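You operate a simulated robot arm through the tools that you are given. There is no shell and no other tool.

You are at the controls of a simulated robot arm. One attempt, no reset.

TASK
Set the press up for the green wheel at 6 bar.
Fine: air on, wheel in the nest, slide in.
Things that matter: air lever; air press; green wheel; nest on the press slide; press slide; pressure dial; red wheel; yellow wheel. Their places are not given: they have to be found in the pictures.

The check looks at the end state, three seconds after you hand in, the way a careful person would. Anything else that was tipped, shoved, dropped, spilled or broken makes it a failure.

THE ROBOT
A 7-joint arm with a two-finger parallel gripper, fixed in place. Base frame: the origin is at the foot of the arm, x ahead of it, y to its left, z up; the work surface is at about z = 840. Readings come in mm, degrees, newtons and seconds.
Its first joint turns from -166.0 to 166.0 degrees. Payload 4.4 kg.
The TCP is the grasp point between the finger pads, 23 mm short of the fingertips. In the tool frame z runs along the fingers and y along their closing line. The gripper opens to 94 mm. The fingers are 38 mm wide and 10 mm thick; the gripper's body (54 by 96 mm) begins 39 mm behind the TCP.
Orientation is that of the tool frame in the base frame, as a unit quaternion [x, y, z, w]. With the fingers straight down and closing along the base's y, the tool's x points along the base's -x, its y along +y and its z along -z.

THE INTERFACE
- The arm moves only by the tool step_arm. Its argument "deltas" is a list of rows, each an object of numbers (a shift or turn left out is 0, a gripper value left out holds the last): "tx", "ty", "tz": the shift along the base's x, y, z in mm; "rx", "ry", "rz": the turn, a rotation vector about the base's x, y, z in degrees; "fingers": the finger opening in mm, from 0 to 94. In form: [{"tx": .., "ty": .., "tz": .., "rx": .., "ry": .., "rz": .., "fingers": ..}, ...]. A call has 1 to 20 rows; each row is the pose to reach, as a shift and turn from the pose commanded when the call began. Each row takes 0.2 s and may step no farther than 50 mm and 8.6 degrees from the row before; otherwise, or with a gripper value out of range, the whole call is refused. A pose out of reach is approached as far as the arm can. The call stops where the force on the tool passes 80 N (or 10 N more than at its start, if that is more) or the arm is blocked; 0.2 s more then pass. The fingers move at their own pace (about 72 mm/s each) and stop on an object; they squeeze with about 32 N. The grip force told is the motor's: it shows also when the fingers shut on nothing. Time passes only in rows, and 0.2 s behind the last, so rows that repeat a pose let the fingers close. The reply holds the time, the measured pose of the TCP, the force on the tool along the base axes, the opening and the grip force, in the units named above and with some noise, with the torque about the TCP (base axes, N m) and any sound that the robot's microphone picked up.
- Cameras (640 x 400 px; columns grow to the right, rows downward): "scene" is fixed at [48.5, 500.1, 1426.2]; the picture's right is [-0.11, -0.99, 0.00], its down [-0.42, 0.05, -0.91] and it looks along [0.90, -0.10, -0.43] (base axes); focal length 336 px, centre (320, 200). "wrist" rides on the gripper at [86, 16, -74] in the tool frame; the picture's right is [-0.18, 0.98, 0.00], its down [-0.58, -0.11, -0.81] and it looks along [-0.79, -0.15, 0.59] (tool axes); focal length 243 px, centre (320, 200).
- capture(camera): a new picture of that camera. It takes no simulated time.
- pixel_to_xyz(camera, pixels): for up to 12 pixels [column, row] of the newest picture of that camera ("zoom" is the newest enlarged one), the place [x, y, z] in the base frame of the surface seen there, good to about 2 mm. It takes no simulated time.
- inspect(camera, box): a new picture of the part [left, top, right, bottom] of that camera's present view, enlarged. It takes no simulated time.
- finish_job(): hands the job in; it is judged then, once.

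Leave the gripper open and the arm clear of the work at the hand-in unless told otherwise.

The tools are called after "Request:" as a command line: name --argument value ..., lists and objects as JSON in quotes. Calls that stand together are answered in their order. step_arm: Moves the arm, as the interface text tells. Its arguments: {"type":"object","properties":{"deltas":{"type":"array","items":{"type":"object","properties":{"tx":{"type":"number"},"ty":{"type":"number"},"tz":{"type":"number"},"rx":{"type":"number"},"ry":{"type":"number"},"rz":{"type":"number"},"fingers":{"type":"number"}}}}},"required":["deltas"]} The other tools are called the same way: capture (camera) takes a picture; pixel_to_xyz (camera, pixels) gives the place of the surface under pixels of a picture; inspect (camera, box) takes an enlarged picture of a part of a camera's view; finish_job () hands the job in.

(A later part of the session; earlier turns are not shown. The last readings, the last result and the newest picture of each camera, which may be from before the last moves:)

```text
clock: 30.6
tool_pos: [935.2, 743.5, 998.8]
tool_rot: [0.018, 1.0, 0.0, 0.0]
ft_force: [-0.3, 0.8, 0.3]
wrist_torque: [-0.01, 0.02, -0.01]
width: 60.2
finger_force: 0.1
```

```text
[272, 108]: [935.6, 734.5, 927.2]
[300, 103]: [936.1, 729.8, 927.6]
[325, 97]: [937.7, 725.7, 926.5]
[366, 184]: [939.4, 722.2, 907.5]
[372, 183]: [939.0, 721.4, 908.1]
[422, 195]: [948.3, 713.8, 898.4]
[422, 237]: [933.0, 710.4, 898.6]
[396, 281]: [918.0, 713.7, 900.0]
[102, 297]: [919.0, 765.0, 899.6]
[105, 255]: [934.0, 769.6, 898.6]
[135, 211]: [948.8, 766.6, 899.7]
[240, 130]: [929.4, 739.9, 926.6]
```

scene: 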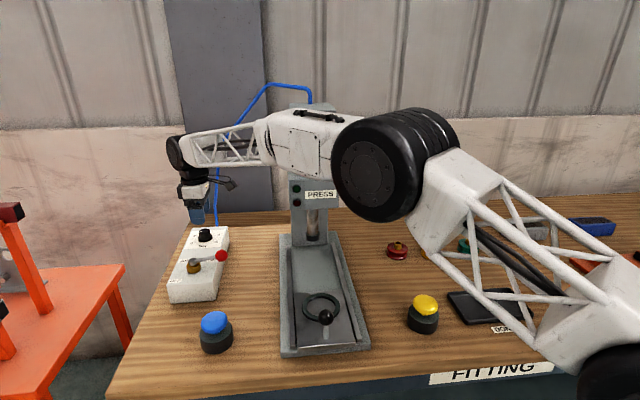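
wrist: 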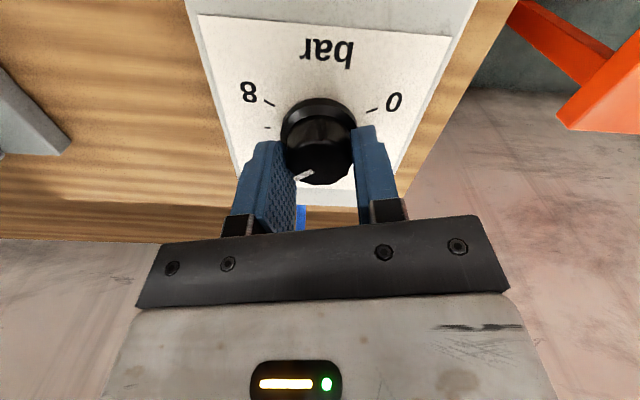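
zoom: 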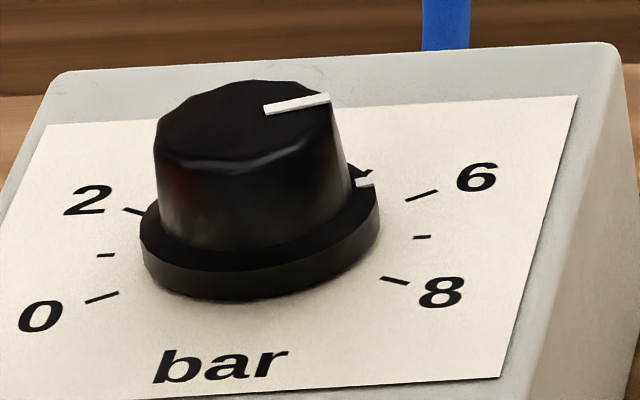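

Both cameras agree the pointer is at about −72° (≈6.4 bar), so it needs about +12° back. I'll shift −1 mm in y to centre, go down, and grip at this same orientation.

Request:
step_arm --deltas '[{"ty": -1, "tz": 0}, {"ty": -1, "tz": -30}, {"ty": -1, "tz": -60}, {"ty": -1, "tz": -60}, {"ty": -1, "tz": -60, "fingers": 20}, {"ty": -1, "tz": -60, "fingers": 20}, {"ty": -1, "tz": -60, "fingers": 20}, {"ty": -1, "tz": -60, "fingers": 20}]'

Request:
inspect --camera "wrist" --box '[270, 80, 370, 200]'

```text
clock: 32.4
tool_pos: [934.9, 740.0, 938.1]
tool_rot: [0.017, 1.0, -0.001, 0.0]
ft_force: [-7.5, -26.8, -1.7]
wrist_torque: [-0.27, 0.17, 0.04]
width: 32.3
finger_force: 44.9
```

```text
3.33 times, centred on (320, 140) of wrist
```

zoom: 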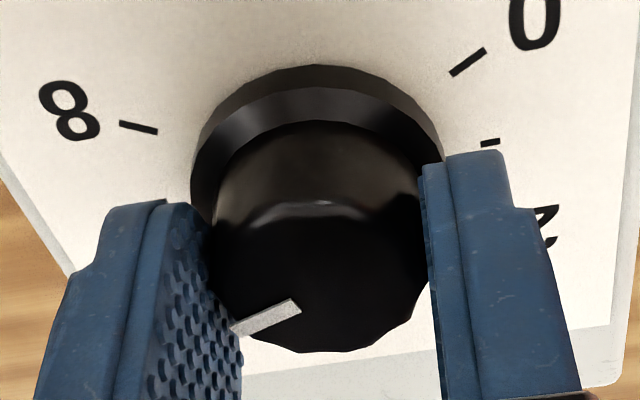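

I have the knob, with −27 N in y. I'll ease −0.8 mm in y and turn back +12°.

Request:
step_arm --deltas '[{"ty": -0.8}, {"ty": -0.8, "rz": 4}, {"ty": -0.8, "rz": 8}, {"ty": -0.8, "rz": 12}, {"ty": -0.8, "rz": 12}]'

Request:
inspect --camera "wrist" --box '[270, 80, 370, 200]'

```text
clock: 33.6
tool_pos: [935.1, 740.1, 937.1]
tool_rot: [-0.087, 0.996, 0.0, 0.0]
ft_force: [-17.6, -22.4, -3.2]
wrist_torque: [-0.16, 0.44, 0.01]
width: 32.5
finger_force: 44.5
```

```text
3.33 times, centred on (320, 140) of wrist
```

zoom: 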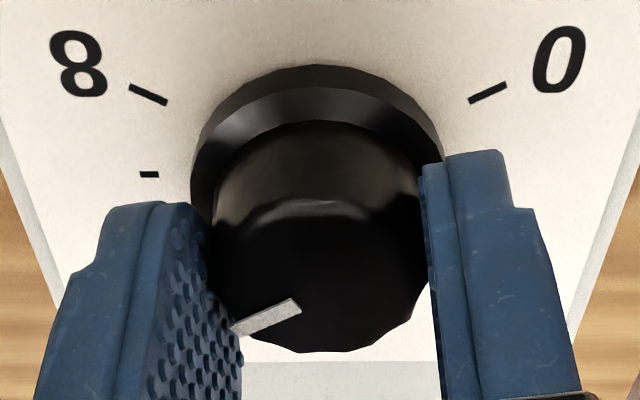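

The knob followed the turn. I'll ease off the remaining side force a little, open, lift and read again.

Request:
step_arm --deltas '[{"tx": -0.5, "ty": -0.6}, {"tx": -0.5, "ty": -0.6, "fingers": 60}, {"tx": -0.5, "ty": -0.6, "fingers": 60}, {"tx": -0.5, "ty": -0.6, "fingers": 60}, {"tx": -0.5, "ty": -0.6, "tz": 30}, {"tx": -0.5, "ty": -0.6, "tz": 60}, {"tx": -0.5, "ty": -0.6, "tz": 60}]'

Request:
inspect --camera "wrist" --box '[290, 40, 350, 120]'

Request:
inspect --camera "scene" --box '[194, 224, 224, 248]'

```text
clock: 35.2
tool_pos: [935.2, 739.3, 997.5]
tool_rot: [-0.088, 0.996, 0.0, 0.0]
ft_force: [-0.3, -0.1, -0.5]
wrist_torque: [0.02, 0.0, 0.0]
width: 60.0
finger_force: 0.0
```

```text
5.00 times, centred on (320, 80) of wrist
```

zoom: 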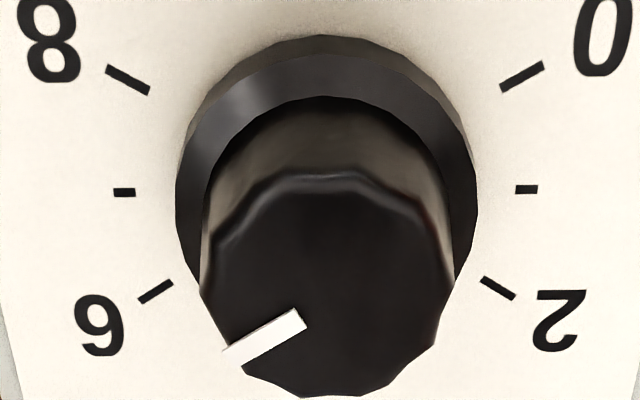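

```text
16.00 times, centred on (209, 236) of scene
```

zoom: 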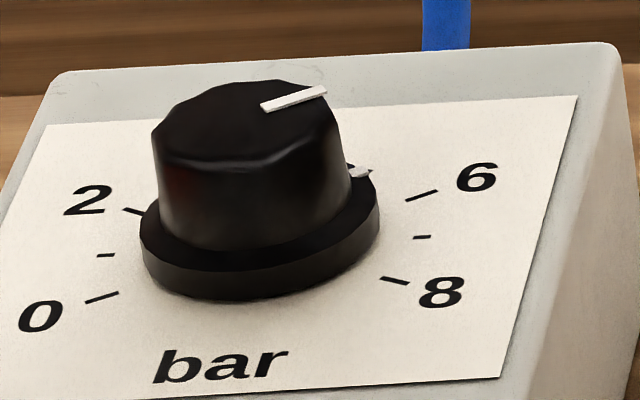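

In both zooms the pointer is now nearly parallel to the 6 tick. I'll measure it numerically again.

Request:
pixel_to_xyz --camera "zoom" --pixels '[[268, 105], [295, 99], [322, 91], [360, 172], [366, 171], [422, 195], [422, 237], [396, 281], [102, 297], [105, 255], [135, 211]]'

Request:
inspect --camera "wrist" --box '[290, 40, 350, 120]'

Request:
pixel_to_xyz --camera "zoom" --pixels '[[296, 320], [265, 334], [235, 347], [155, 291], [125, 192], [128, 80], [522, 76], [526, 189], [498, 288], [320, 45], [205, 260], [450, 260]]'

```text
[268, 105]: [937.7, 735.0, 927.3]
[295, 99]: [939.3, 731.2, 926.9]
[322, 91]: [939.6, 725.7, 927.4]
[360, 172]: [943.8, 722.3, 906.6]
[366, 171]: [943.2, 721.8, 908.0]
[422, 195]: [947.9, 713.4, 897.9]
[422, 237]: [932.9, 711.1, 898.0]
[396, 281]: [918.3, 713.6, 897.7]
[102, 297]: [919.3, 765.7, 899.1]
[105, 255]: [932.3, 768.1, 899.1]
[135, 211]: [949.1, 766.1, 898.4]
```

```text
5.00 times, centred on (320, 80) of wrist
```

zoom: 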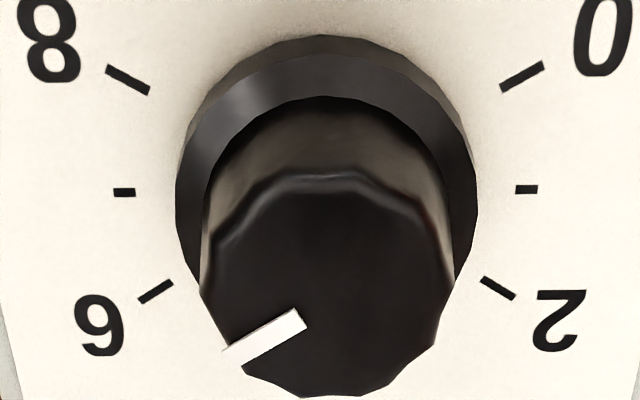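

```text
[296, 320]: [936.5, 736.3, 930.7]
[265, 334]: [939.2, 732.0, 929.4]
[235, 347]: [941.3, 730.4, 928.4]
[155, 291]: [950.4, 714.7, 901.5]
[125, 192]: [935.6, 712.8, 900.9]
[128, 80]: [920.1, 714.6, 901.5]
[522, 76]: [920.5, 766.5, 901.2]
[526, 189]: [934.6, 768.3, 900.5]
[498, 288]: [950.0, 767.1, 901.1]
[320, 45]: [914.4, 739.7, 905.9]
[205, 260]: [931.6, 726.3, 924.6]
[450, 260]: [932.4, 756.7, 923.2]
```

Both readings, plus a ray calculation (pointer about −58 to −61°, 6 tick −60°), put the dial at 6.0 bar. Next I'll lift and retract inward, away from the box and press, on the way to the wheels.

Request:
step_arm --deltas '[{"tz": 40}, {"tz": 80}, {"tz": 120}, {"tx": -35, "ty": -20, "tz": 130, "rz": -2}, {"tx": -70, "ty": -40, "tz": 140, "rz": -4}, {"tx": -105, "ty": -60, "tz": 150, "rz": -6}, {"tx": -140, "ty": -80, "tz": 160, "rz": -8}, {"tx": -175, "ty": -105, "tz": 170, "rz": -10}, {"tx": -210, "ty": -130, "tz": 180, "rz": -10}, {"tx": -245, "ty": -155, "tz": 190, "rz": -10}, {"tx": -280, "ty": -180, "tz": 200, "rz": -10}, {"tx": -315, "ty": -210, "tz": 205, "rz": -10}, {"tx": -345, "ty": -240, "tz": 205, "rz": -10}]'

Request:
capture --camera "scene"

Request:
capture --camera "wrist"

```text
clock: 38.0
tool_pos: [588.8, 501.2, 1202.3]
tool_rot: [0.0, 1.0, 0.0, 0.0]
ft_force: [0.3, -0.7, -0.3]
wrist_torque: [-0.02, -0.08, 0.03]
width: 60.1
finger_force: 0.0
```

```text
taken
```

scene: 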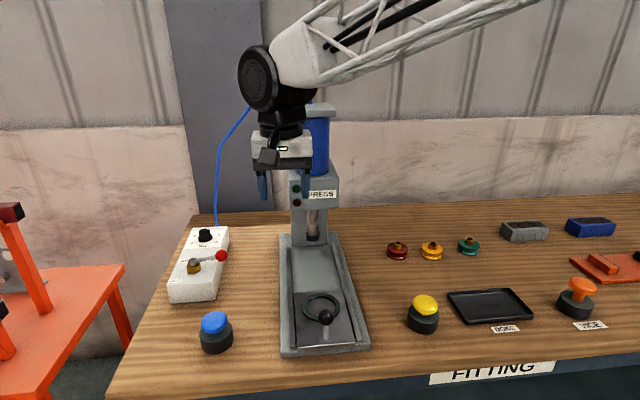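

```text
taken
```

wrist: 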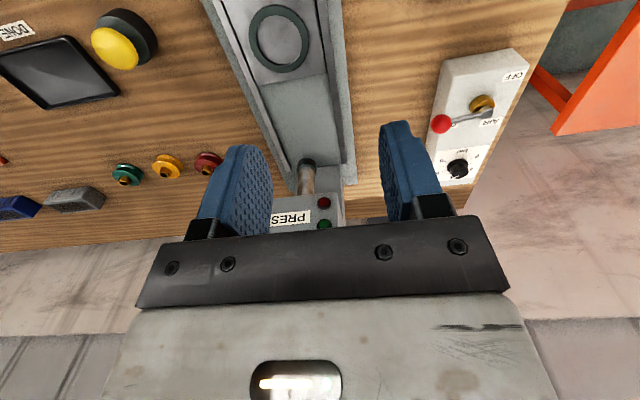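

The gripper is clear. From this wrist view I'll zoom in on the slide and nest around (285, 60) and measure the ring and the slide geometry.

Request:
inspect --camera "wrist" --box '[200, 0, 360, 110]'

Request:
pixel_to_xyz --camera "zoom" --pixels '[[205, 150], [427, 150], [320, 50], [315, 280], [232, 150], [405, 150], [320, 80], [315, 250], [320, 150], [270, 360], [500, 300], [150, 100]]'

```text
3.64 times, centred on (280, 55) of wrist
```

zoom: 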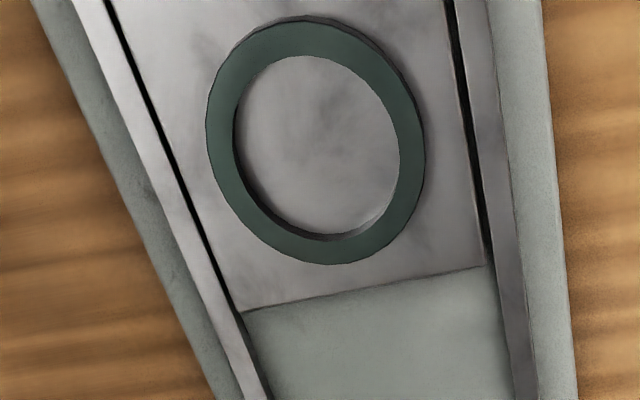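

```text
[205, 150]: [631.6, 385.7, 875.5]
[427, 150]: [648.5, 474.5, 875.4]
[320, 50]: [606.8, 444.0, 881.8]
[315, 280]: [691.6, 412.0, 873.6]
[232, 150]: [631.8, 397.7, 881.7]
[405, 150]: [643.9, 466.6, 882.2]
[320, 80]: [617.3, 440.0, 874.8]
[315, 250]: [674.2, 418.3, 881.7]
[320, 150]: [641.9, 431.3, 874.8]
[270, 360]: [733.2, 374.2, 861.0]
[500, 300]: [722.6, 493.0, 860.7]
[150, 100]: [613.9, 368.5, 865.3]
```

The ring top is z≈882 and the plate inside is z≈875. I'll measure ring band points to fit its centre and inner radius.

Request:
pixel_to_xyz --camera "zoom" --pixels '[[221, 140], [410, 160], [305, 39], [330, 250], [240, 80], [380, 75], [255, 220], [395, 215], [236, 140], [399, 160], [306, 54], [330, 238]]'

Request:
inspect --camera "wrist" --box '[90, 130, 230, 210]'

```text
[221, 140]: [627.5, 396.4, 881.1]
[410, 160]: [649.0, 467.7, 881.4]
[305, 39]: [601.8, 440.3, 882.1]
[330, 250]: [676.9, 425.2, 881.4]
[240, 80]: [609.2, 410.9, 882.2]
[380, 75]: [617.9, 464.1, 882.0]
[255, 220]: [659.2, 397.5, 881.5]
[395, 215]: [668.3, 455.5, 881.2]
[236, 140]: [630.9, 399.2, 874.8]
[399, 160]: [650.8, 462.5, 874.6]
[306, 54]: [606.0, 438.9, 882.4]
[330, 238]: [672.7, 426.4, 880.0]
```

```text
4.57 times, centred on (160, 170) of wrist
```

zoom: 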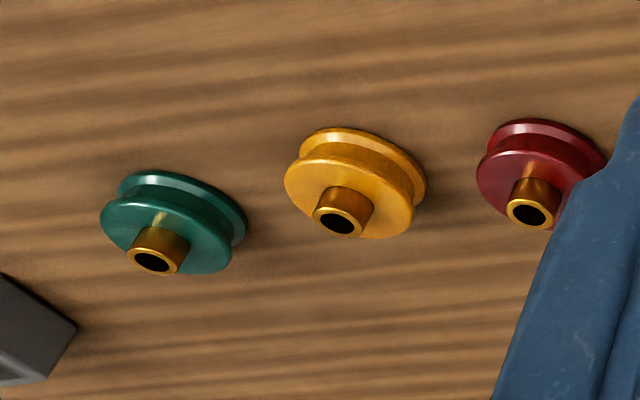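

The nest centre fits (638.7, 432.2) with inner radius about 34. The green wheel is the far one, near (855, −49). I'll move across in front of the press, keeping x small, toward the wheels.

Request:
step_arm --deltas '[{"ty": -45}, {"ty": -90}, {"ty": -135}, {"ty": -180}, {"ty": -225}, {"ty": -270}, {"ty": -315, "tx": 10}, {"ty": -360, "tx": 25, "tz": -10}, {"ty": -405, "tx": 45, "tz": -25}, {"ty": -450, "tx": 65, "tz": -40}, {"ty": -490, "tx": 90, "tz": -55}, {"ty": -525, "tx": 120, "tz": -70}, {"ty": -549, "tx": 150, "tz": -85}, {"ty": -549, "tx": 180, "tz": -100}, {"ty": -549, "tx": 180, "tz": -100}]'

Request:
capture --camera "wrist"

Request:
capture --camera "scene"

```text
refused: row 9 steps farther than a row can; nothing moved
```

```text
taken
```

wrist: 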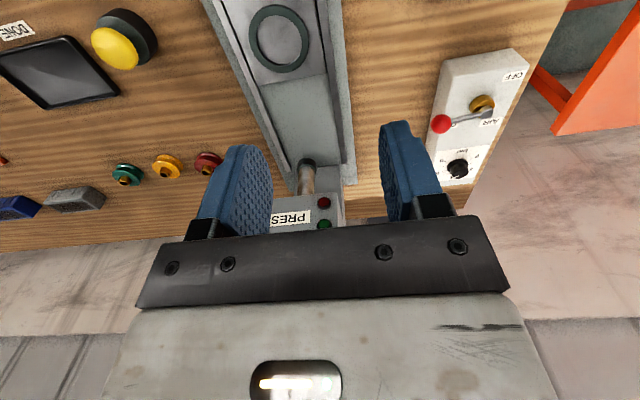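

```text
taken
```

scene: 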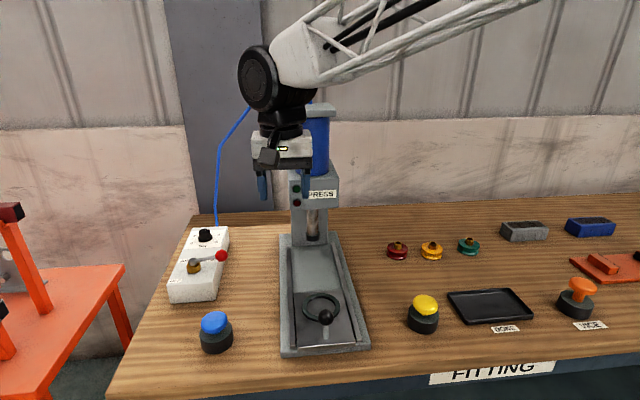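

That call was refused because the row steps were too large, and nothing moved. I'll repeat the move with shorter steps.

Request:
step_arm --deltas '[{"ty": -45}, {"ty": -90}, {"ty": -135}, {"ty": -180}, {"ty": -225}, {"ty": -270}, {"ty": -315, "tx": 5}, {"ty": -355, "tx": 15, "tz": -10}, {"ty": -395, "tx": 30, "tz": -20}, {"ty": -430, "tx": 50, "tz": -32}, {"ty": -460, "tx": 75, "tz": -44}, {"ty": -490, "tx": 100, "tz": -56}, {"ty": -520, "tx": 125, "tz": -70}, {"ty": -545, "tx": 155, "tz": -85}, {"ty": -549, "tx": 190, "tz": -100}, {"ty": -549, "tx": 190, "tz": -100}]'

Request:
capture --camera "wrist"

Request:
capture --camera "scene"

```text
clock: 41.4
tool_pos: [783.1, -50.2, 1100.8]
tool_rot: [-0.001, 1.0, 0.001, 0.0]
ft_force: [0.4, -0.3, -0.7]
wrist_torque: [0.03, 0.0, -0.02]
width: 60.1
finger_force: 0.0
```

```text
taken
```

wrist: 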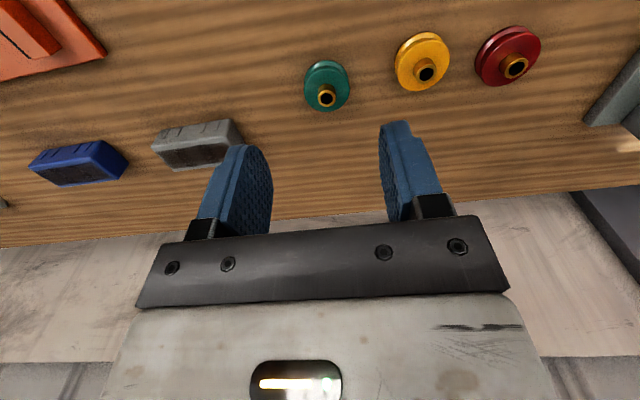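

```text
taken
```

scene: 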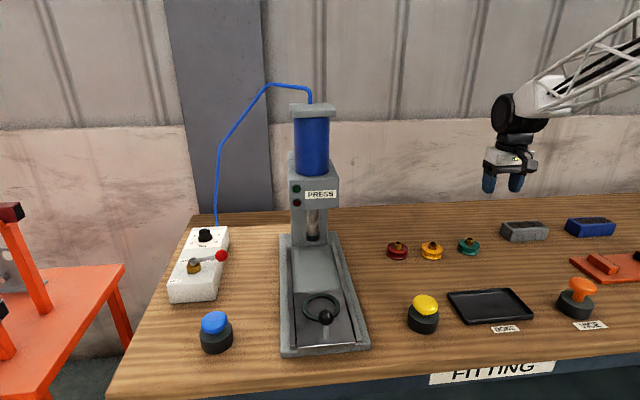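

The green wheel is in the wrist view at (327, 85). I'll zoom and measure its hub, flange and table height.

Request:
inspect --camera "wrist" --box '[290, 50, 365, 125]'

Request:
pixel_to_xyz --camera "zoom" --pixels '[[310, 240], [345, 240], [320, 275], [318, 300], [275, 265], [360, 265], [180, 230], [440, 220], [320, 110], [320, 370], [330, 190], [100, 100]]'

```text
5.33 times, centred on (328, 88) of wrist
```

zoom: 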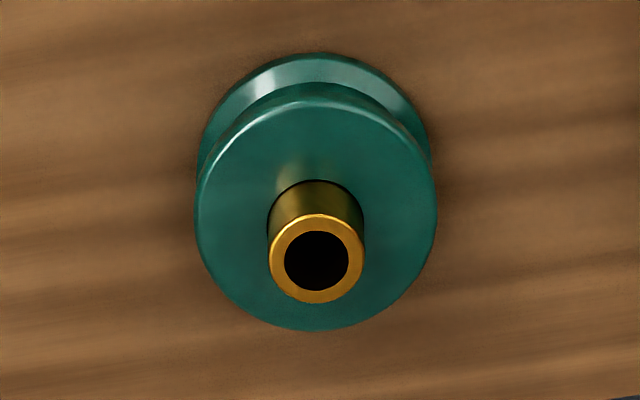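

```text
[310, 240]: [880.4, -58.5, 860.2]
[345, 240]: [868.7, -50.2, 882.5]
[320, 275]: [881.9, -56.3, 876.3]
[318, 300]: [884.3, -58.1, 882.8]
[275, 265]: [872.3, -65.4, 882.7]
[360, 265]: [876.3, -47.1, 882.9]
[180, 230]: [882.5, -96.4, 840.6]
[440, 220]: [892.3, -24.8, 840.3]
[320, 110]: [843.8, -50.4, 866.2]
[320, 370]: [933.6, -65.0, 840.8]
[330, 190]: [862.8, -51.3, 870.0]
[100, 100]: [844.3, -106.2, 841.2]
```

The hub top is at z≈882.7 and the flange top at about 866. I'll sample more points around the hub rim and the flange edge for accurate centres and diameters.

Request:
pixel_to_xyz --camera "zoom" --pixels '[[277, 262], [357, 262], [317, 221], [317, 297], [288, 233], [346, 288], [346, 233], [288, 288]]'

Request:
pixel_to_xyz --camera "zoom" --pixels '[[205, 215], [428, 215], [315, 105], [315, 322], [235, 130], [395, 290], [395, 130], [235, 290]]'

```text
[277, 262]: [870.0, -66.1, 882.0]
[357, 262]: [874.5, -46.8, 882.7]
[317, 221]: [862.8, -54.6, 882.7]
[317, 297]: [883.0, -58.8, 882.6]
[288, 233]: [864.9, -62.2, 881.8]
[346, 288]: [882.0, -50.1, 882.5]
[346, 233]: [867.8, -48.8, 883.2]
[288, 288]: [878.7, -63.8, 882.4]
```

```text
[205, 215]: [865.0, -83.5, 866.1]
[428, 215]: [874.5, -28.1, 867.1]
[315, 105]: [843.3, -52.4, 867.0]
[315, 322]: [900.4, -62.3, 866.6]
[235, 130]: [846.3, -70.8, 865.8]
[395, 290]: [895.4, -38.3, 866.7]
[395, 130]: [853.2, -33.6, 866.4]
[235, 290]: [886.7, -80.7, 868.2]
```

The green wheel has its hub centred near (872.7, −56.4), hub top at 882.7, flange top at 866.5 and flange diameter about 60. I'll move above it to z≈960 with the fingers at 60 mm and check alignment.

Request:
step_arm --deltas '[{"tx": 30, "ty": -3, "tz": -30}, {"tx": 60, "ty": -6, "tz": -65}, {"tx": 93, "ty": -7, "tz": -100}, {"tx": 93, "ty": -7, "tz": -140}, {"tx": 93, "ty": -7, "tz": -140}]'

Request:
capture --camera "wrist"

Request:
inspect --camera "scene" --box '[420, 160, 560, 280]'

```text
clock: 42.6
tool_pos: [875.0, -56.2, 960.7]
tool_rot: [0.0, 1.0, -0.001, 0.0]
ft_force: [-0.1, 0.2, -0.2]
wrist_torque: [0.01, -0.03, -0.02]
width: 59.8
finger_force: 0.0
```

```text
taken
```

wrist: 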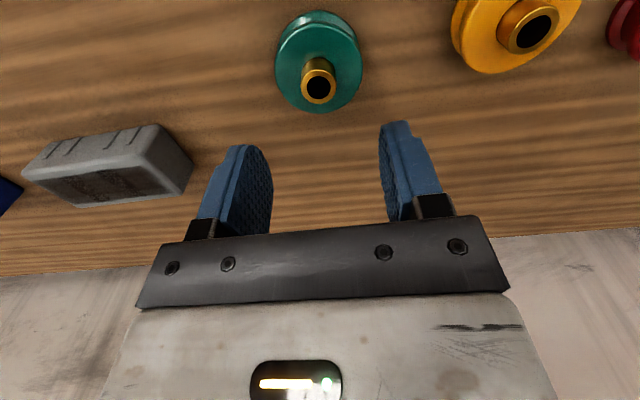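

```text
3.33 times, centred on (490, 220) of scene
```

zoom: 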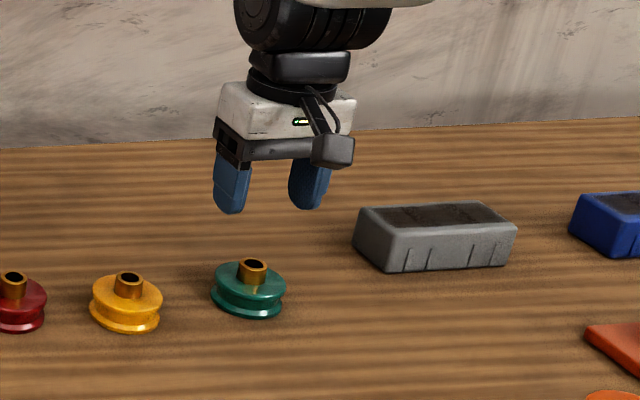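

I'll re-measure the hub from this closer view at (318, 83).

Request:
inspect --camera "wrist" --box '[270, 5, 370, 120]'

Request:
pixel_to_xyz --camera "wrist" --pixels '[[304, 86], [333, 86], [318, 73], [318, 101], [280, 68], [358, 68], [318, 32], [318, 108], [314, 68], [300, 120]]'

```text
3.48 times, centred on (320, 62) of wrist
```

zoom: 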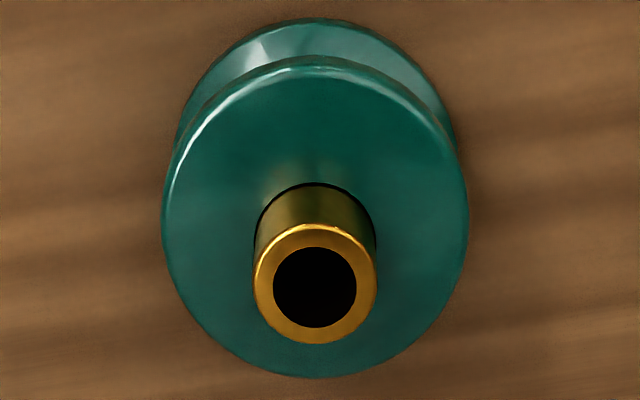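

```text
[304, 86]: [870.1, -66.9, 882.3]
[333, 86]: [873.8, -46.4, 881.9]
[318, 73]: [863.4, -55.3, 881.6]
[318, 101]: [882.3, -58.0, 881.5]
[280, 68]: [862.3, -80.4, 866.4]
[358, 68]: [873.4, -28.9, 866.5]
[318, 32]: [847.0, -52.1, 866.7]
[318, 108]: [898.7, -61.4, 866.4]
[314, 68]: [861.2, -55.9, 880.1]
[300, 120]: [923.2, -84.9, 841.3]
```

The hub centre is confirmed at (872.4, −56.6). I'll go down to z≈892, with the fingertips about 2.5 mm above the flange, and close on the hub.

Request:
step_arm --deltas '[{"tz": -30, "fingers": 50}, {"tz": -55}, {"tz": -70}, {"tz": -70}, {"tz": -70, "fingers": 12}, {"tz": -70, "fingers": 12}, {"tz": -70, "fingers": 12}, {"tz": -70, "fingers": 12}]'

Request:
capture --camera "wrist"

```text
clock: 44.4
tool_pos: [875.5, -56.4, 892.2]
tool_rot: [0.0, 1.0, 0.0, 0.0]
ft_force: [0.6, -1.6, -0.3]
wrist_torque: [-0.08, 0.0, 0.0]
width: 22.8
finger_force: 31.7
```

```text
taken
```

wrist: 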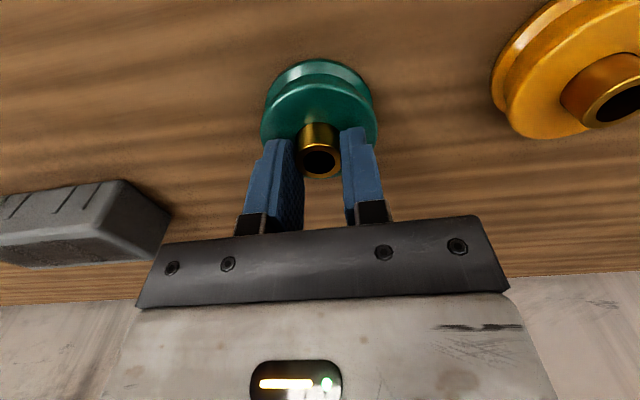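

The hub is held at 22.8 mm. I'll lift a little and check that the whole wheel comes along, not just the bush.

Request:
step_arm --deltas '[{"tz": 5}, {"tz": 12}, {"tz": 20}, {"tz": 20}]'

Request:
capture --camera "wrist"

Request:
inspect --camera "scene" --box '[420, 180, 540, 280]'

```text
clock: 45.4
tool_pos: [874.5, -57.4, 911.6]
tool_rot: [0.0, 1.0, 0.0, 0.0]
ft_force: [0.4, -0.4, -5.9]
wrist_torque: [-0.06, -0.03, 0.02]
width: 22.9
finger_force: 31.8
```

```text
taken
```

wrist: 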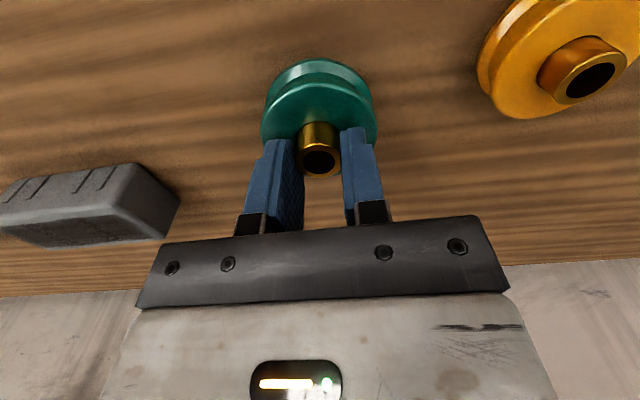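

```text
4.00 times, centred on (480, 230) of scene
```

zoom: 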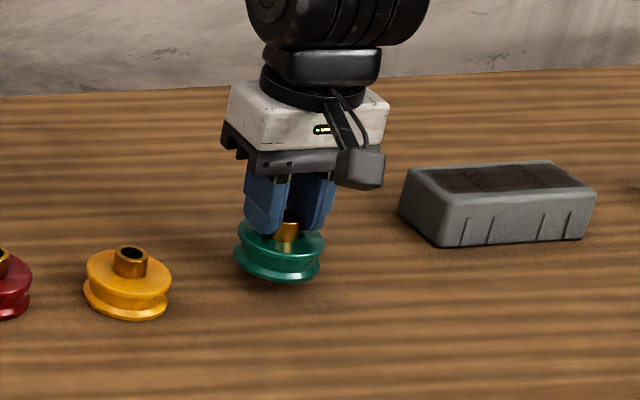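

The force of −5.9 N and the picture show the whole wheel is lifted. I'll raise it and carry it over to above the nest at about (641, 432, 1022).

Request:
step_arm --deltas '[{"tz": 40}, {"tz": 80}, {"tx": -15, "ty": 30, "tz": 110}, {"tx": -35, "ty": 65, "tz": 110}, {"tx": -55, "ty": 100, "tz": 110}, {"tx": -75, "ty": 140, "tz": 110}, {"tx": -95, "ty": 180, "tz": 110}, {"tx": -115, "ty": 220, "tz": 110}, {"tx": -135, "ty": 260, "tz": 110}, {"tx": -155, "ty": 300, "tz": 110}, {"tx": -172, "ty": 335, "tz": 110}, {"tx": -190, "ty": 370, "tz": 110}, {"tx": -205, "ty": 405, "tz": 110}, {"tx": -218, "ty": 440, "tz": 110}, {"tx": -228, "ty": 470, "tz": 110}, {"tx": -231, "ty": 488.5, "tz": 110}, {"tx": -231, "ty": 488.5, "tz": 110}, {"tx": -231, "ty": 488.5, "tz": 110}]'

Request:
capture --camera "wrist"

Request:
capture --camera "scene"

```text
clock: 49.2
tool_pos: [640.2, 433.3, 1022.5]
tool_rot: [0.0, 1.0, 0.0, 0.0]
ft_force: [-0.6, 0.4, -5.6]
wrist_torque: [-0.01, -0.05, -0.02]
width: 22.6
finger_force: 32.4
```

```text
taken
```

wrist: 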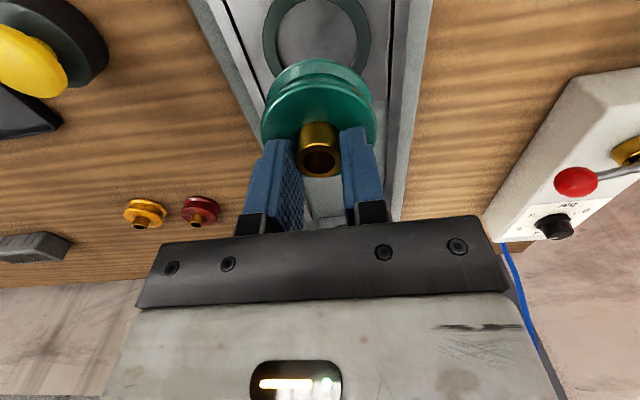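

```text
taken
```

scene: 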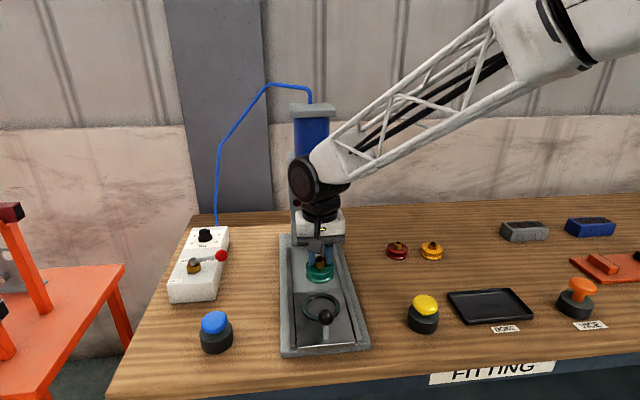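

I'm above the nest. I'll measure where the gripped wheel and the nest ring are from this pose with the wrist camera.

Request:
inspect --camera "wrist" --box '[240, 0, 400, 180]'

```text
2.22 times, centred on (320, 90) of wrist
```

zoom: 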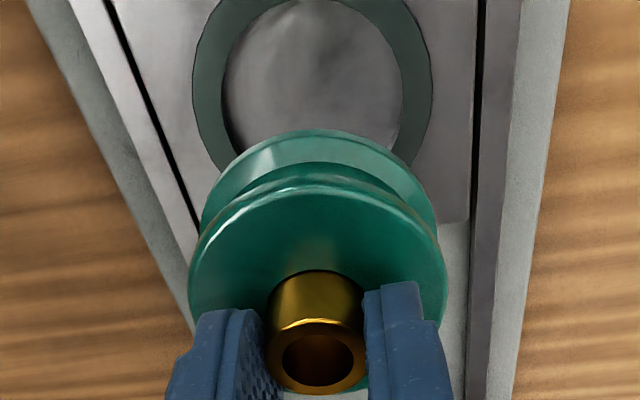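

Request:
pixel_to_xyz --camera "zoom" --pixels '[[273, 355], [362, 353], [315, 327], [317, 387], [208, 255], [438, 255], [315, 195], [206, 90], [415, 90], [240, 20], [395, 20], [418, 60]]'

```text
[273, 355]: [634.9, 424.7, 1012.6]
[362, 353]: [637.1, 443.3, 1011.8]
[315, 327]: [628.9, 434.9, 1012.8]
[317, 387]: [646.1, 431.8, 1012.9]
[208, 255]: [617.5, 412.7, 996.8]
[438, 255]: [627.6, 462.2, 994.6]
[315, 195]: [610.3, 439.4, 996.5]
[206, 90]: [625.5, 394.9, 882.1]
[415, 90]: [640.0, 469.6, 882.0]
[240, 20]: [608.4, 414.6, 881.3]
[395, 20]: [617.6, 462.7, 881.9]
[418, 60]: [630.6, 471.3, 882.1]
```

The hub is at about (637, 433.5) and the nest centre at about (639, 432.3). I'll shift by (+2, −1) mm and lower to about 10 mm above the ring, then check again.

Request:
step_arm --deltas '[{"tx": 2, "ty": -1, "tz": -20}, {"tx": 2, "ty": -1, "tz": -40}, {"tx": 2, "ty": -1, "tz": -60}, {"tx": 2, "ty": -1, "tz": -78}, {"tx": 2, "ty": -1, "tz": -78}]'

Request:
capture --camera "wrist"

Request:
inspect --camera "scene" --box '[265, 220, 375, 350]'

```text
clock: 50.4
tool_pos: [643.7, 430.8, 943.9]
tool_rot: [0.0, 1.0, 0.0, 0.0]
ft_force: [1.1, -1.0, -4.3]
wrist_torque: [-0.03, -0.03, 0.01]
width: 23.0
finger_force: 32.5
```

```text
taken
```

wrist: 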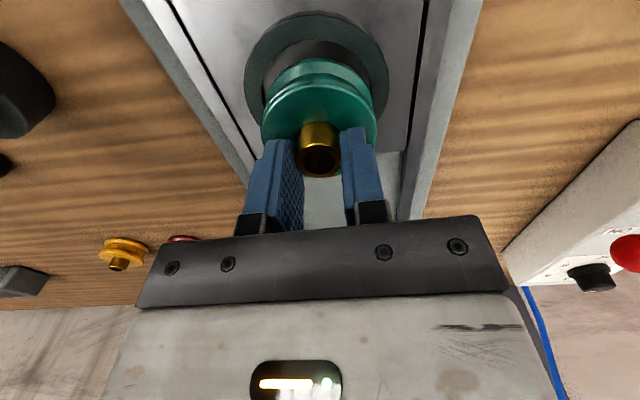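

```text
3.08 times, centred on (320, 285) of scene
```

zoom: 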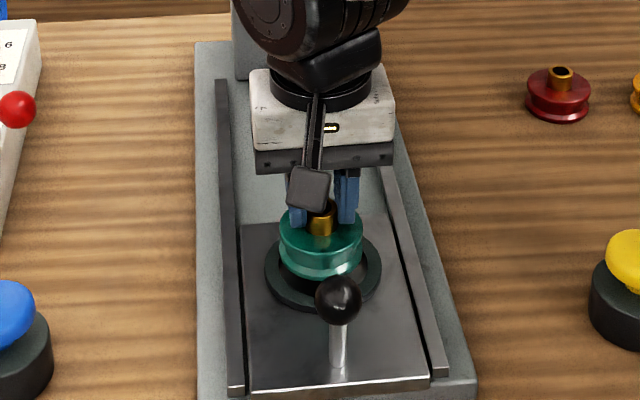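

The ring and wheel are both clear now. I'll zoom and measure both for the final correction.

Request:
inspect --camera "wrist" --box '[235, 0, 400, 180]'

```text
2.22 times, centred on (318, 90) of wrist
```

zoom: 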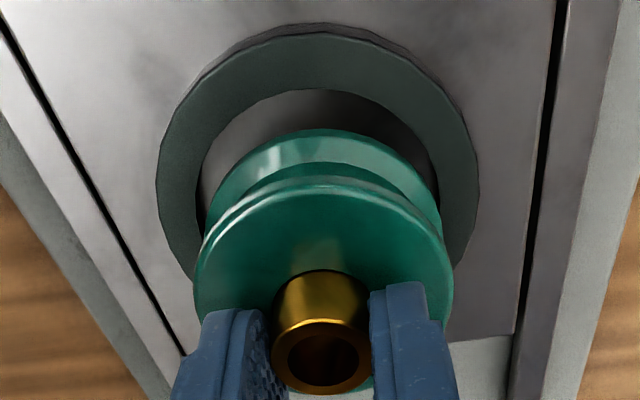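

Request:
pixel_to_xyz --camera "zoom" --pixels '[[180, 180], [455, 180], [318, 65], [225, 95], [405, 95], [178, 220], [462, 220], [276, 358], [368, 355], [320, 327], [322, 388], [318, 195]]'

```text
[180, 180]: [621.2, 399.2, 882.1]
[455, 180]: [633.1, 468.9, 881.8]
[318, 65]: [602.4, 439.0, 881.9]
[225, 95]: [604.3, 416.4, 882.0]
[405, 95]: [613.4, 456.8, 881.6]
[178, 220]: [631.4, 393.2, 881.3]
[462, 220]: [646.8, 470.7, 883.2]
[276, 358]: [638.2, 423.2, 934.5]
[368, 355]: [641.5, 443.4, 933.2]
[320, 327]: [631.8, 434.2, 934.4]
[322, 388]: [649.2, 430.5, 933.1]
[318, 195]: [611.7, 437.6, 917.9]
```

The hub is at (640.2, 432.9) and the ring centre at about (639, 431.8), with ±4 mm of clearance. I'll shift (−1, −1) and lower slowly to just above the nest floor.

Request:
step_arm --deltas '[{"tx": -1, "ty": -1}, {"tx": -1, "ty": -1, "tz": -6}, {"tx": -1, "ty": -1, "tz": -11}, {"tx": -1, "ty": -1, "tz": -14}, {"tx": -1, "ty": -1, "tz": -16}, {"tx": -1, "ty": -1, "tz": -16}]'

Request:
inspect --camera "wrist" --box '[235, 0, 400, 180]'

Request:
inspect --camera "scene" --box '[285, 250, 355, 330]'

```text
clock: 51.8
tool_pos: [644.1, 429.5, 927.0]
tool_rot: [0.0, 1.0, 0.0, -0.001]
ft_force: [-0.3, -0.7, -5.0]
wrist_torque: [-0.03, -0.03, 0.0]
width: 22.9
finger_force: 32.0
```

```text
2.22 times, centred on (318, 90) of wrist
```

zoom: 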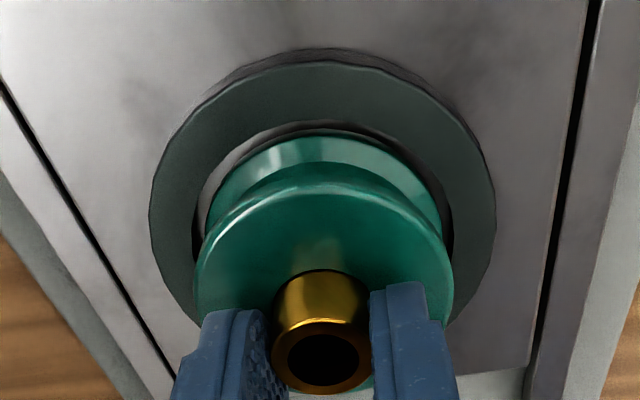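

```text
5.00 times, centred on (320, 290) of scene
```

zoom: 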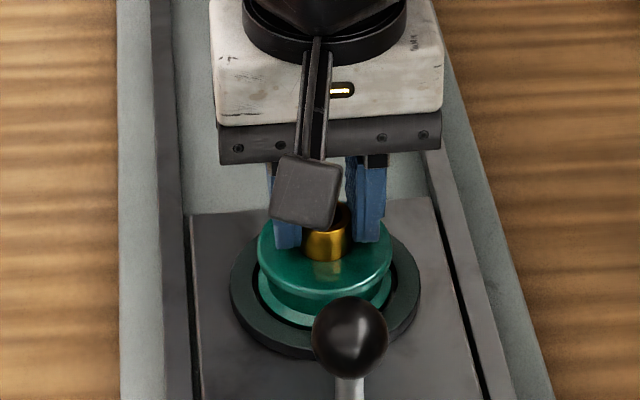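

The wheel has entered the ring with a fairly even gap all round and no contact force. I'll lower the last few millimetres until it touches the floor.

Request:
step_arm --deltas '[{"tz": -1}, {"tz": -2}, {"tz": -3}, {"tz": -3}]'

```text
clock: 52.8
tool_pos: [644.2, 430.5, 926.4]
tool_rot: [0.0, 1.0, 0.0, 0.001]
ft_force: [2.8, -2.8, 13.4]
wrist_torque: [-0.26, 0.12, 0.01]
width: 22.8
finger_force: 31.5
```

Contact came at the expected height (TCP about 926 means the wheel bottom is at about 875, the nest floor). I'll release and lift straight up.

Request:
step_arm --deltas '[{"tz": 1, "fingers": 22.8}, {"tz": 1, "fingers": 46}, {"tz": 1, "fingers": 46}, {"tz": 1, "fingers": 46}, {"tz": 15}, {"tz": 45}, {"tz": 80}, {"tz": 120}, {"tz": 120}]'

Request:
capture --camera "wrist"

Request:
inspect --camera "scene" --box '[275, 250, 365, 350]'

```text
clock: 54.8
tool_pos: [642.4, 431.4, 1046.4]
tool_rot: [0.0, 1.0, 0.001, 0.0]
ft_force: [-1.1, -0.5, 1.2]
wrist_torque: [-0.01, -0.04, -0.01]
width: 46.1
finger_force: 0.0
```

```text
taken
```

wrist: 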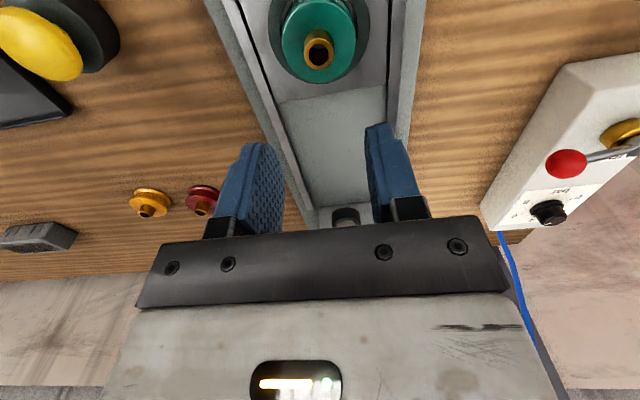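

```text
4.00 times, centred on (320, 300) of scene
```

zoom: 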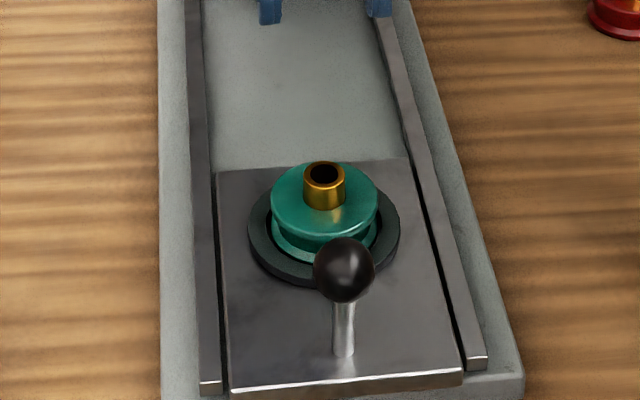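

The wheel sits in the nest. I'll check that it's level and seated using flange and hub heights, and measure the handle and the press ram and head.

Request:
inspect --camera "wrist" --box '[260, 0, 380, 90]'

Request:
pixel_to_xyz --camera "wrist" --pixels '[[290, 35], [346, 35], [318, 10], [300, 70], [335, 70], [308, 50], [329, 50], [318, 39], [318, 62], [277, 30], [368, 50]]'

Request:
pixel_to_xyz --camera "scene" --pixels '[[326, 317], [326, 310], [319, 317], [333, 317], [326, 322], [325, 335], [313, 234], [308, 232], [318, 236], [305, 245], [320, 195], [300, 250]]'

```text
4.44 times, centred on (320, 45) of wrist
```

zoom: 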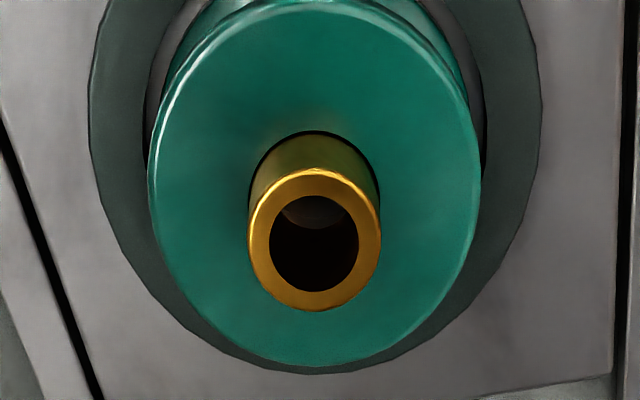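

```text
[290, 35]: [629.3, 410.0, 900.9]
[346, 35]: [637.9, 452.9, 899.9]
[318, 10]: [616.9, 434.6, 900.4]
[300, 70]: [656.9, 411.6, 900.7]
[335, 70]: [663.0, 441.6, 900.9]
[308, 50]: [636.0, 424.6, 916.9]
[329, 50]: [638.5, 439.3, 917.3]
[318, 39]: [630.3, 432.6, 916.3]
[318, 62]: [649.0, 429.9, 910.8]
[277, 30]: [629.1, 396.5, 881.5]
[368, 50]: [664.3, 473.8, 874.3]
```

```text
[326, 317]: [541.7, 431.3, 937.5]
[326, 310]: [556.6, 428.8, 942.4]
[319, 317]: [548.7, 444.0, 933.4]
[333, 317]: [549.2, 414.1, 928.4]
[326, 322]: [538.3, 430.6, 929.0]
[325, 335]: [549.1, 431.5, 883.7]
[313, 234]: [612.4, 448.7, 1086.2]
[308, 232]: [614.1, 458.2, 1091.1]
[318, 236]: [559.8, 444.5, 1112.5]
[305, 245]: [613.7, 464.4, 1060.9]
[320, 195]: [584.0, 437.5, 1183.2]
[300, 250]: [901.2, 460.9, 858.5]
```

Flange top heights are all about 900.5, so the wheel is level and seated. The handle ball is near (553, 430, 930). I'll move the arm aside (toward −y, back) to see the ram and press head.

Request:
step_arm --deltas '[{"tz": 30}, {"tz": 60, "ty": -25}, {"tz": 75, "ty": -65, "tx": -15}, {"tz": 75, "ty": -105, "tx": -35}, {"tz": 75, "ty": -145, "tx": -55}, {"tz": 75, "ty": -185, "tx": -75}, {"tz": 75, "ty": -225, "tx": -95}, {"tz": 75, "ty": -260, "tx": -120}, {"tz": 75, "ty": -260, "tx": -150}]'

Request:
capture --camera "scene"

Request:
capture --camera "wrist"

```text
clock: 56.8
tool_pos: [492.7, 169.3, 1120.0]
tool_rot: [0.0, 1.0, 0.0, 0.0]
ft_force: [0.0, -0.3, 0.0]
wrist_torque: [-0.03, 0.01, 0.01]
width: 46.1
finger_force: 0.0
```

```text
taken
```

scene: 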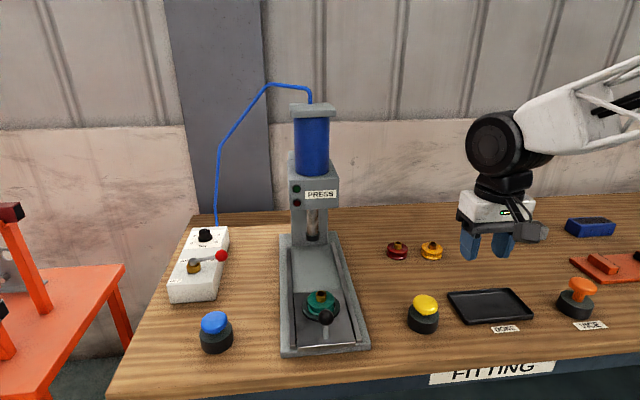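

```text
taken
```

wrist: 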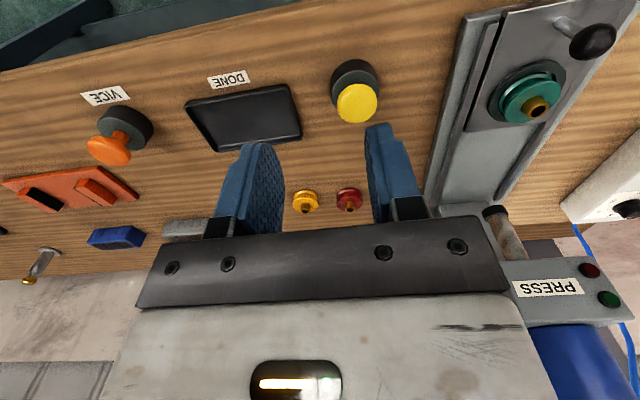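

Now I can see the press freely. I'll zoom on the ram and head in the scene view and measure them.

Request:
inspect --camera "scene" --box '[275, 170, 355, 290]'

Request:
pixel_to_xyz --camera "scene" --pixels '[[313, 240], [313, 235], [308, 220], [317, 220], [300, 205], [330, 205], [292, 200], [297, 225], [327, 225], [310, 250], [326, 310], [326, 316]]'

Request:
pixel_to_xyz --camera "wrist" --pixels '[[495, 210], [500, 215], [510, 240], [530, 325], [510, 262], [585, 258], [470, 205], [490, 205], [592, 40], [528, 98]]'

```text
3.33 times, centred on (315, 230) of scene
```

zoom: 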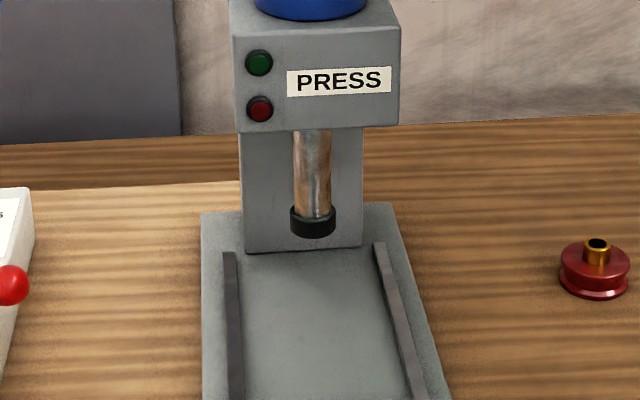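

```text
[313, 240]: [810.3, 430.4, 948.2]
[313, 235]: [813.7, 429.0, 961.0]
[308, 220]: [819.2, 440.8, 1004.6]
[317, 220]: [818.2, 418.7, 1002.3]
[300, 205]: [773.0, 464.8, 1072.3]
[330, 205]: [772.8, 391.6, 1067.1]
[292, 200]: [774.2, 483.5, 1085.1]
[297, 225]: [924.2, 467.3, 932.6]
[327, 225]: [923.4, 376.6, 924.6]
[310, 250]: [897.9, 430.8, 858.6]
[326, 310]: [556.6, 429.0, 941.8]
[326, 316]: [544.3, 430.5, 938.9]
```

```text
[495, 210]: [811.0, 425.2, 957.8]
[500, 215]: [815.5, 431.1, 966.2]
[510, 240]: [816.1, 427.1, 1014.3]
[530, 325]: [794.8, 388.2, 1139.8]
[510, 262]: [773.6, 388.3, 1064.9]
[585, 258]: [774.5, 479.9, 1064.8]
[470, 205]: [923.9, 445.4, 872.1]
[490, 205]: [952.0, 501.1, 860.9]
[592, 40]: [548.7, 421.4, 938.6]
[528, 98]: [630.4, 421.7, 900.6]
```

Measured: the ram axis is at about x 829, y 430 with its bottom at z≈943. The head's front face is x≈773 and its underside about 1062. The slide must travel about 190 mm, so I'll push the handle ball from behind with closed fingers, leaning the tool back 15° to keep the wrist away from the press head. First I'll move to a point behind the handle, up high.

Request:
step_arm --deltas '[{"ty": 40, "tx": -5, "fingers": 0}, {"ty": 80, "tx": -10}, {"ty": 120, "tx": -15}, {"ty": 160, "tx": -15, "ry": -3}, {"ty": 200, "tx": -15, "ry": -6}, {"ty": 235, "tx": -15, "ry": -9}, {"ty": 260, "tx": -15, "tz": -20, "ry": -12}, {"ty": 260, "tx": -15, "tz": -60, "ry": -15}, {"ty": 260, "tx": -15, "tz": -100, "ry": -15}, {"ty": 260, "tx": -15, "tz": -140, "ry": -15}, {"ty": 260, "tx": -15, "tz": -140, "ry": -15}]'

Request:
capture --camera "wrist"

Request:
capture --camera "scene"

```text
clock: 59.2
tool_pos: [481.2, 430.7, 983.1]
tool_rot: [0.001, 0.991, 0.0, 0.13]
ft_force: [-0.3, 0.3, 0.5]
wrist_torque: [-0.01, 0.02, -0.01]
width: 0.0
finger_force: 31.8
```

```text
taken
```

wrist: 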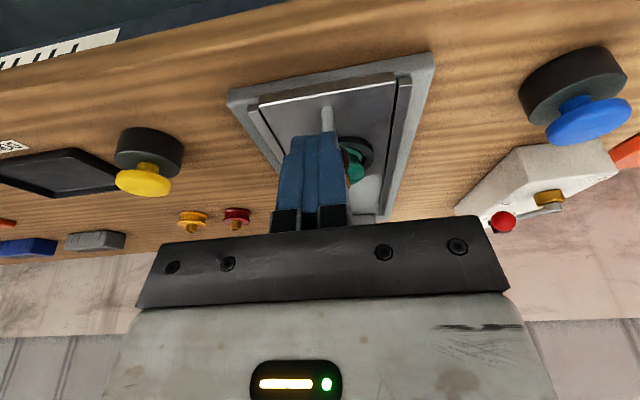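

```text
taken
```

scene: 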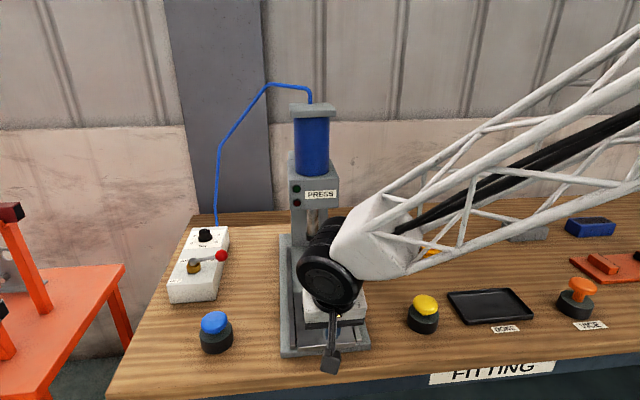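

The tool is tilted 15° and lined up behind the handle. I'll lower to z≈925 and approach until I'm nearly touching the ball.

Request:
step_arm --deltas '[{"tz": -25}, {"tz": -56}, {"tz": -56, "tx": 15}, {"tz": -56, "tx": 30}, {"tz": -56, "tx": 36}, {"tz": -56, "tx": 42}, {"tz": -56, "tx": 48}]'

Request:
capture --camera "wrist"

Request:
inspect --camera "scene" --box '[270, 220, 390, 380]'

```text
clock: 60.8
tool_pos: [528.2, 430.2, 925.2]
tool_rot: [0.0, 0.991, -0.001, 0.131]
ft_force: [-0.2, 0.9, -0.3]
wrist_torque: [-0.05, -0.04, 0.0]
width: 0.0
finger_force: 32.0
```

```text
taken
```

wrist: 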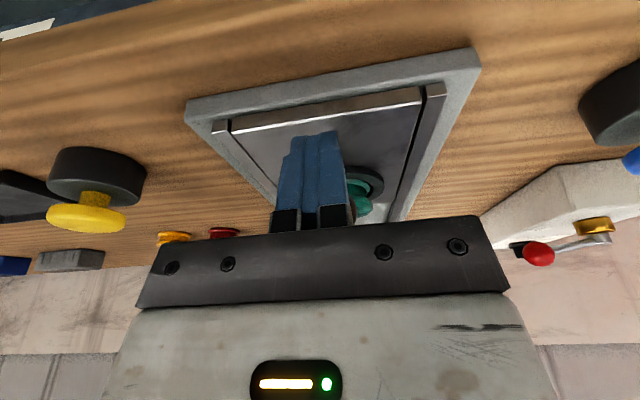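

```text
2.50 times, centred on (330, 300) of scene
```

zoom: 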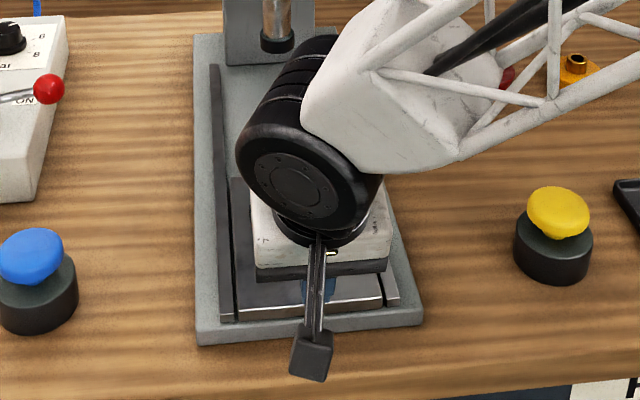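

There's no contact force yet. I'll measure the slide's front edge and rail ends in the wrist view to see whether the slide has started to move.

Request:
inspect --camera "wrist" --box '[180, 50, 480, 240]'

Request:
pixel_to_xyz --camera "wrist" --pixels '[[330, 112], [270, 123], [400, 98], [221, 130], [434, 90], [240, 140], [380, 110], [310, 134], [330, 132], [370, 180], [350, 150]]'

```text
2.11 times, centred on (330, 145) of wrist
```

zoom: 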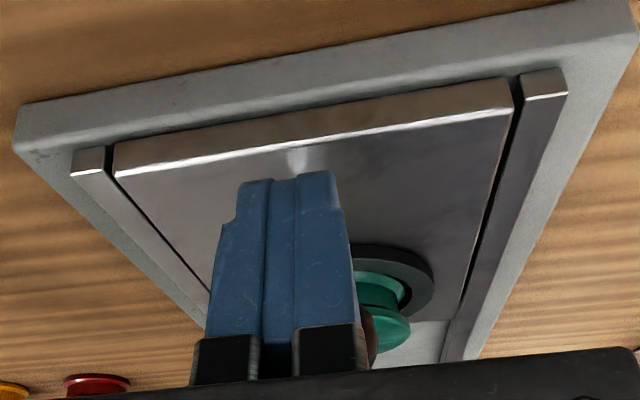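

```text
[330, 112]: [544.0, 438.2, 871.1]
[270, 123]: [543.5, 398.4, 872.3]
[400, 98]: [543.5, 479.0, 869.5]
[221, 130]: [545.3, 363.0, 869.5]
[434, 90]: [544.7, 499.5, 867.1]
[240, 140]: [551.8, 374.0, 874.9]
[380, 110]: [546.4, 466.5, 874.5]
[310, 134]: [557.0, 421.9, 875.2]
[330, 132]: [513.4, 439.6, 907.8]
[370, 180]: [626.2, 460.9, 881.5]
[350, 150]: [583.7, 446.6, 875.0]
```

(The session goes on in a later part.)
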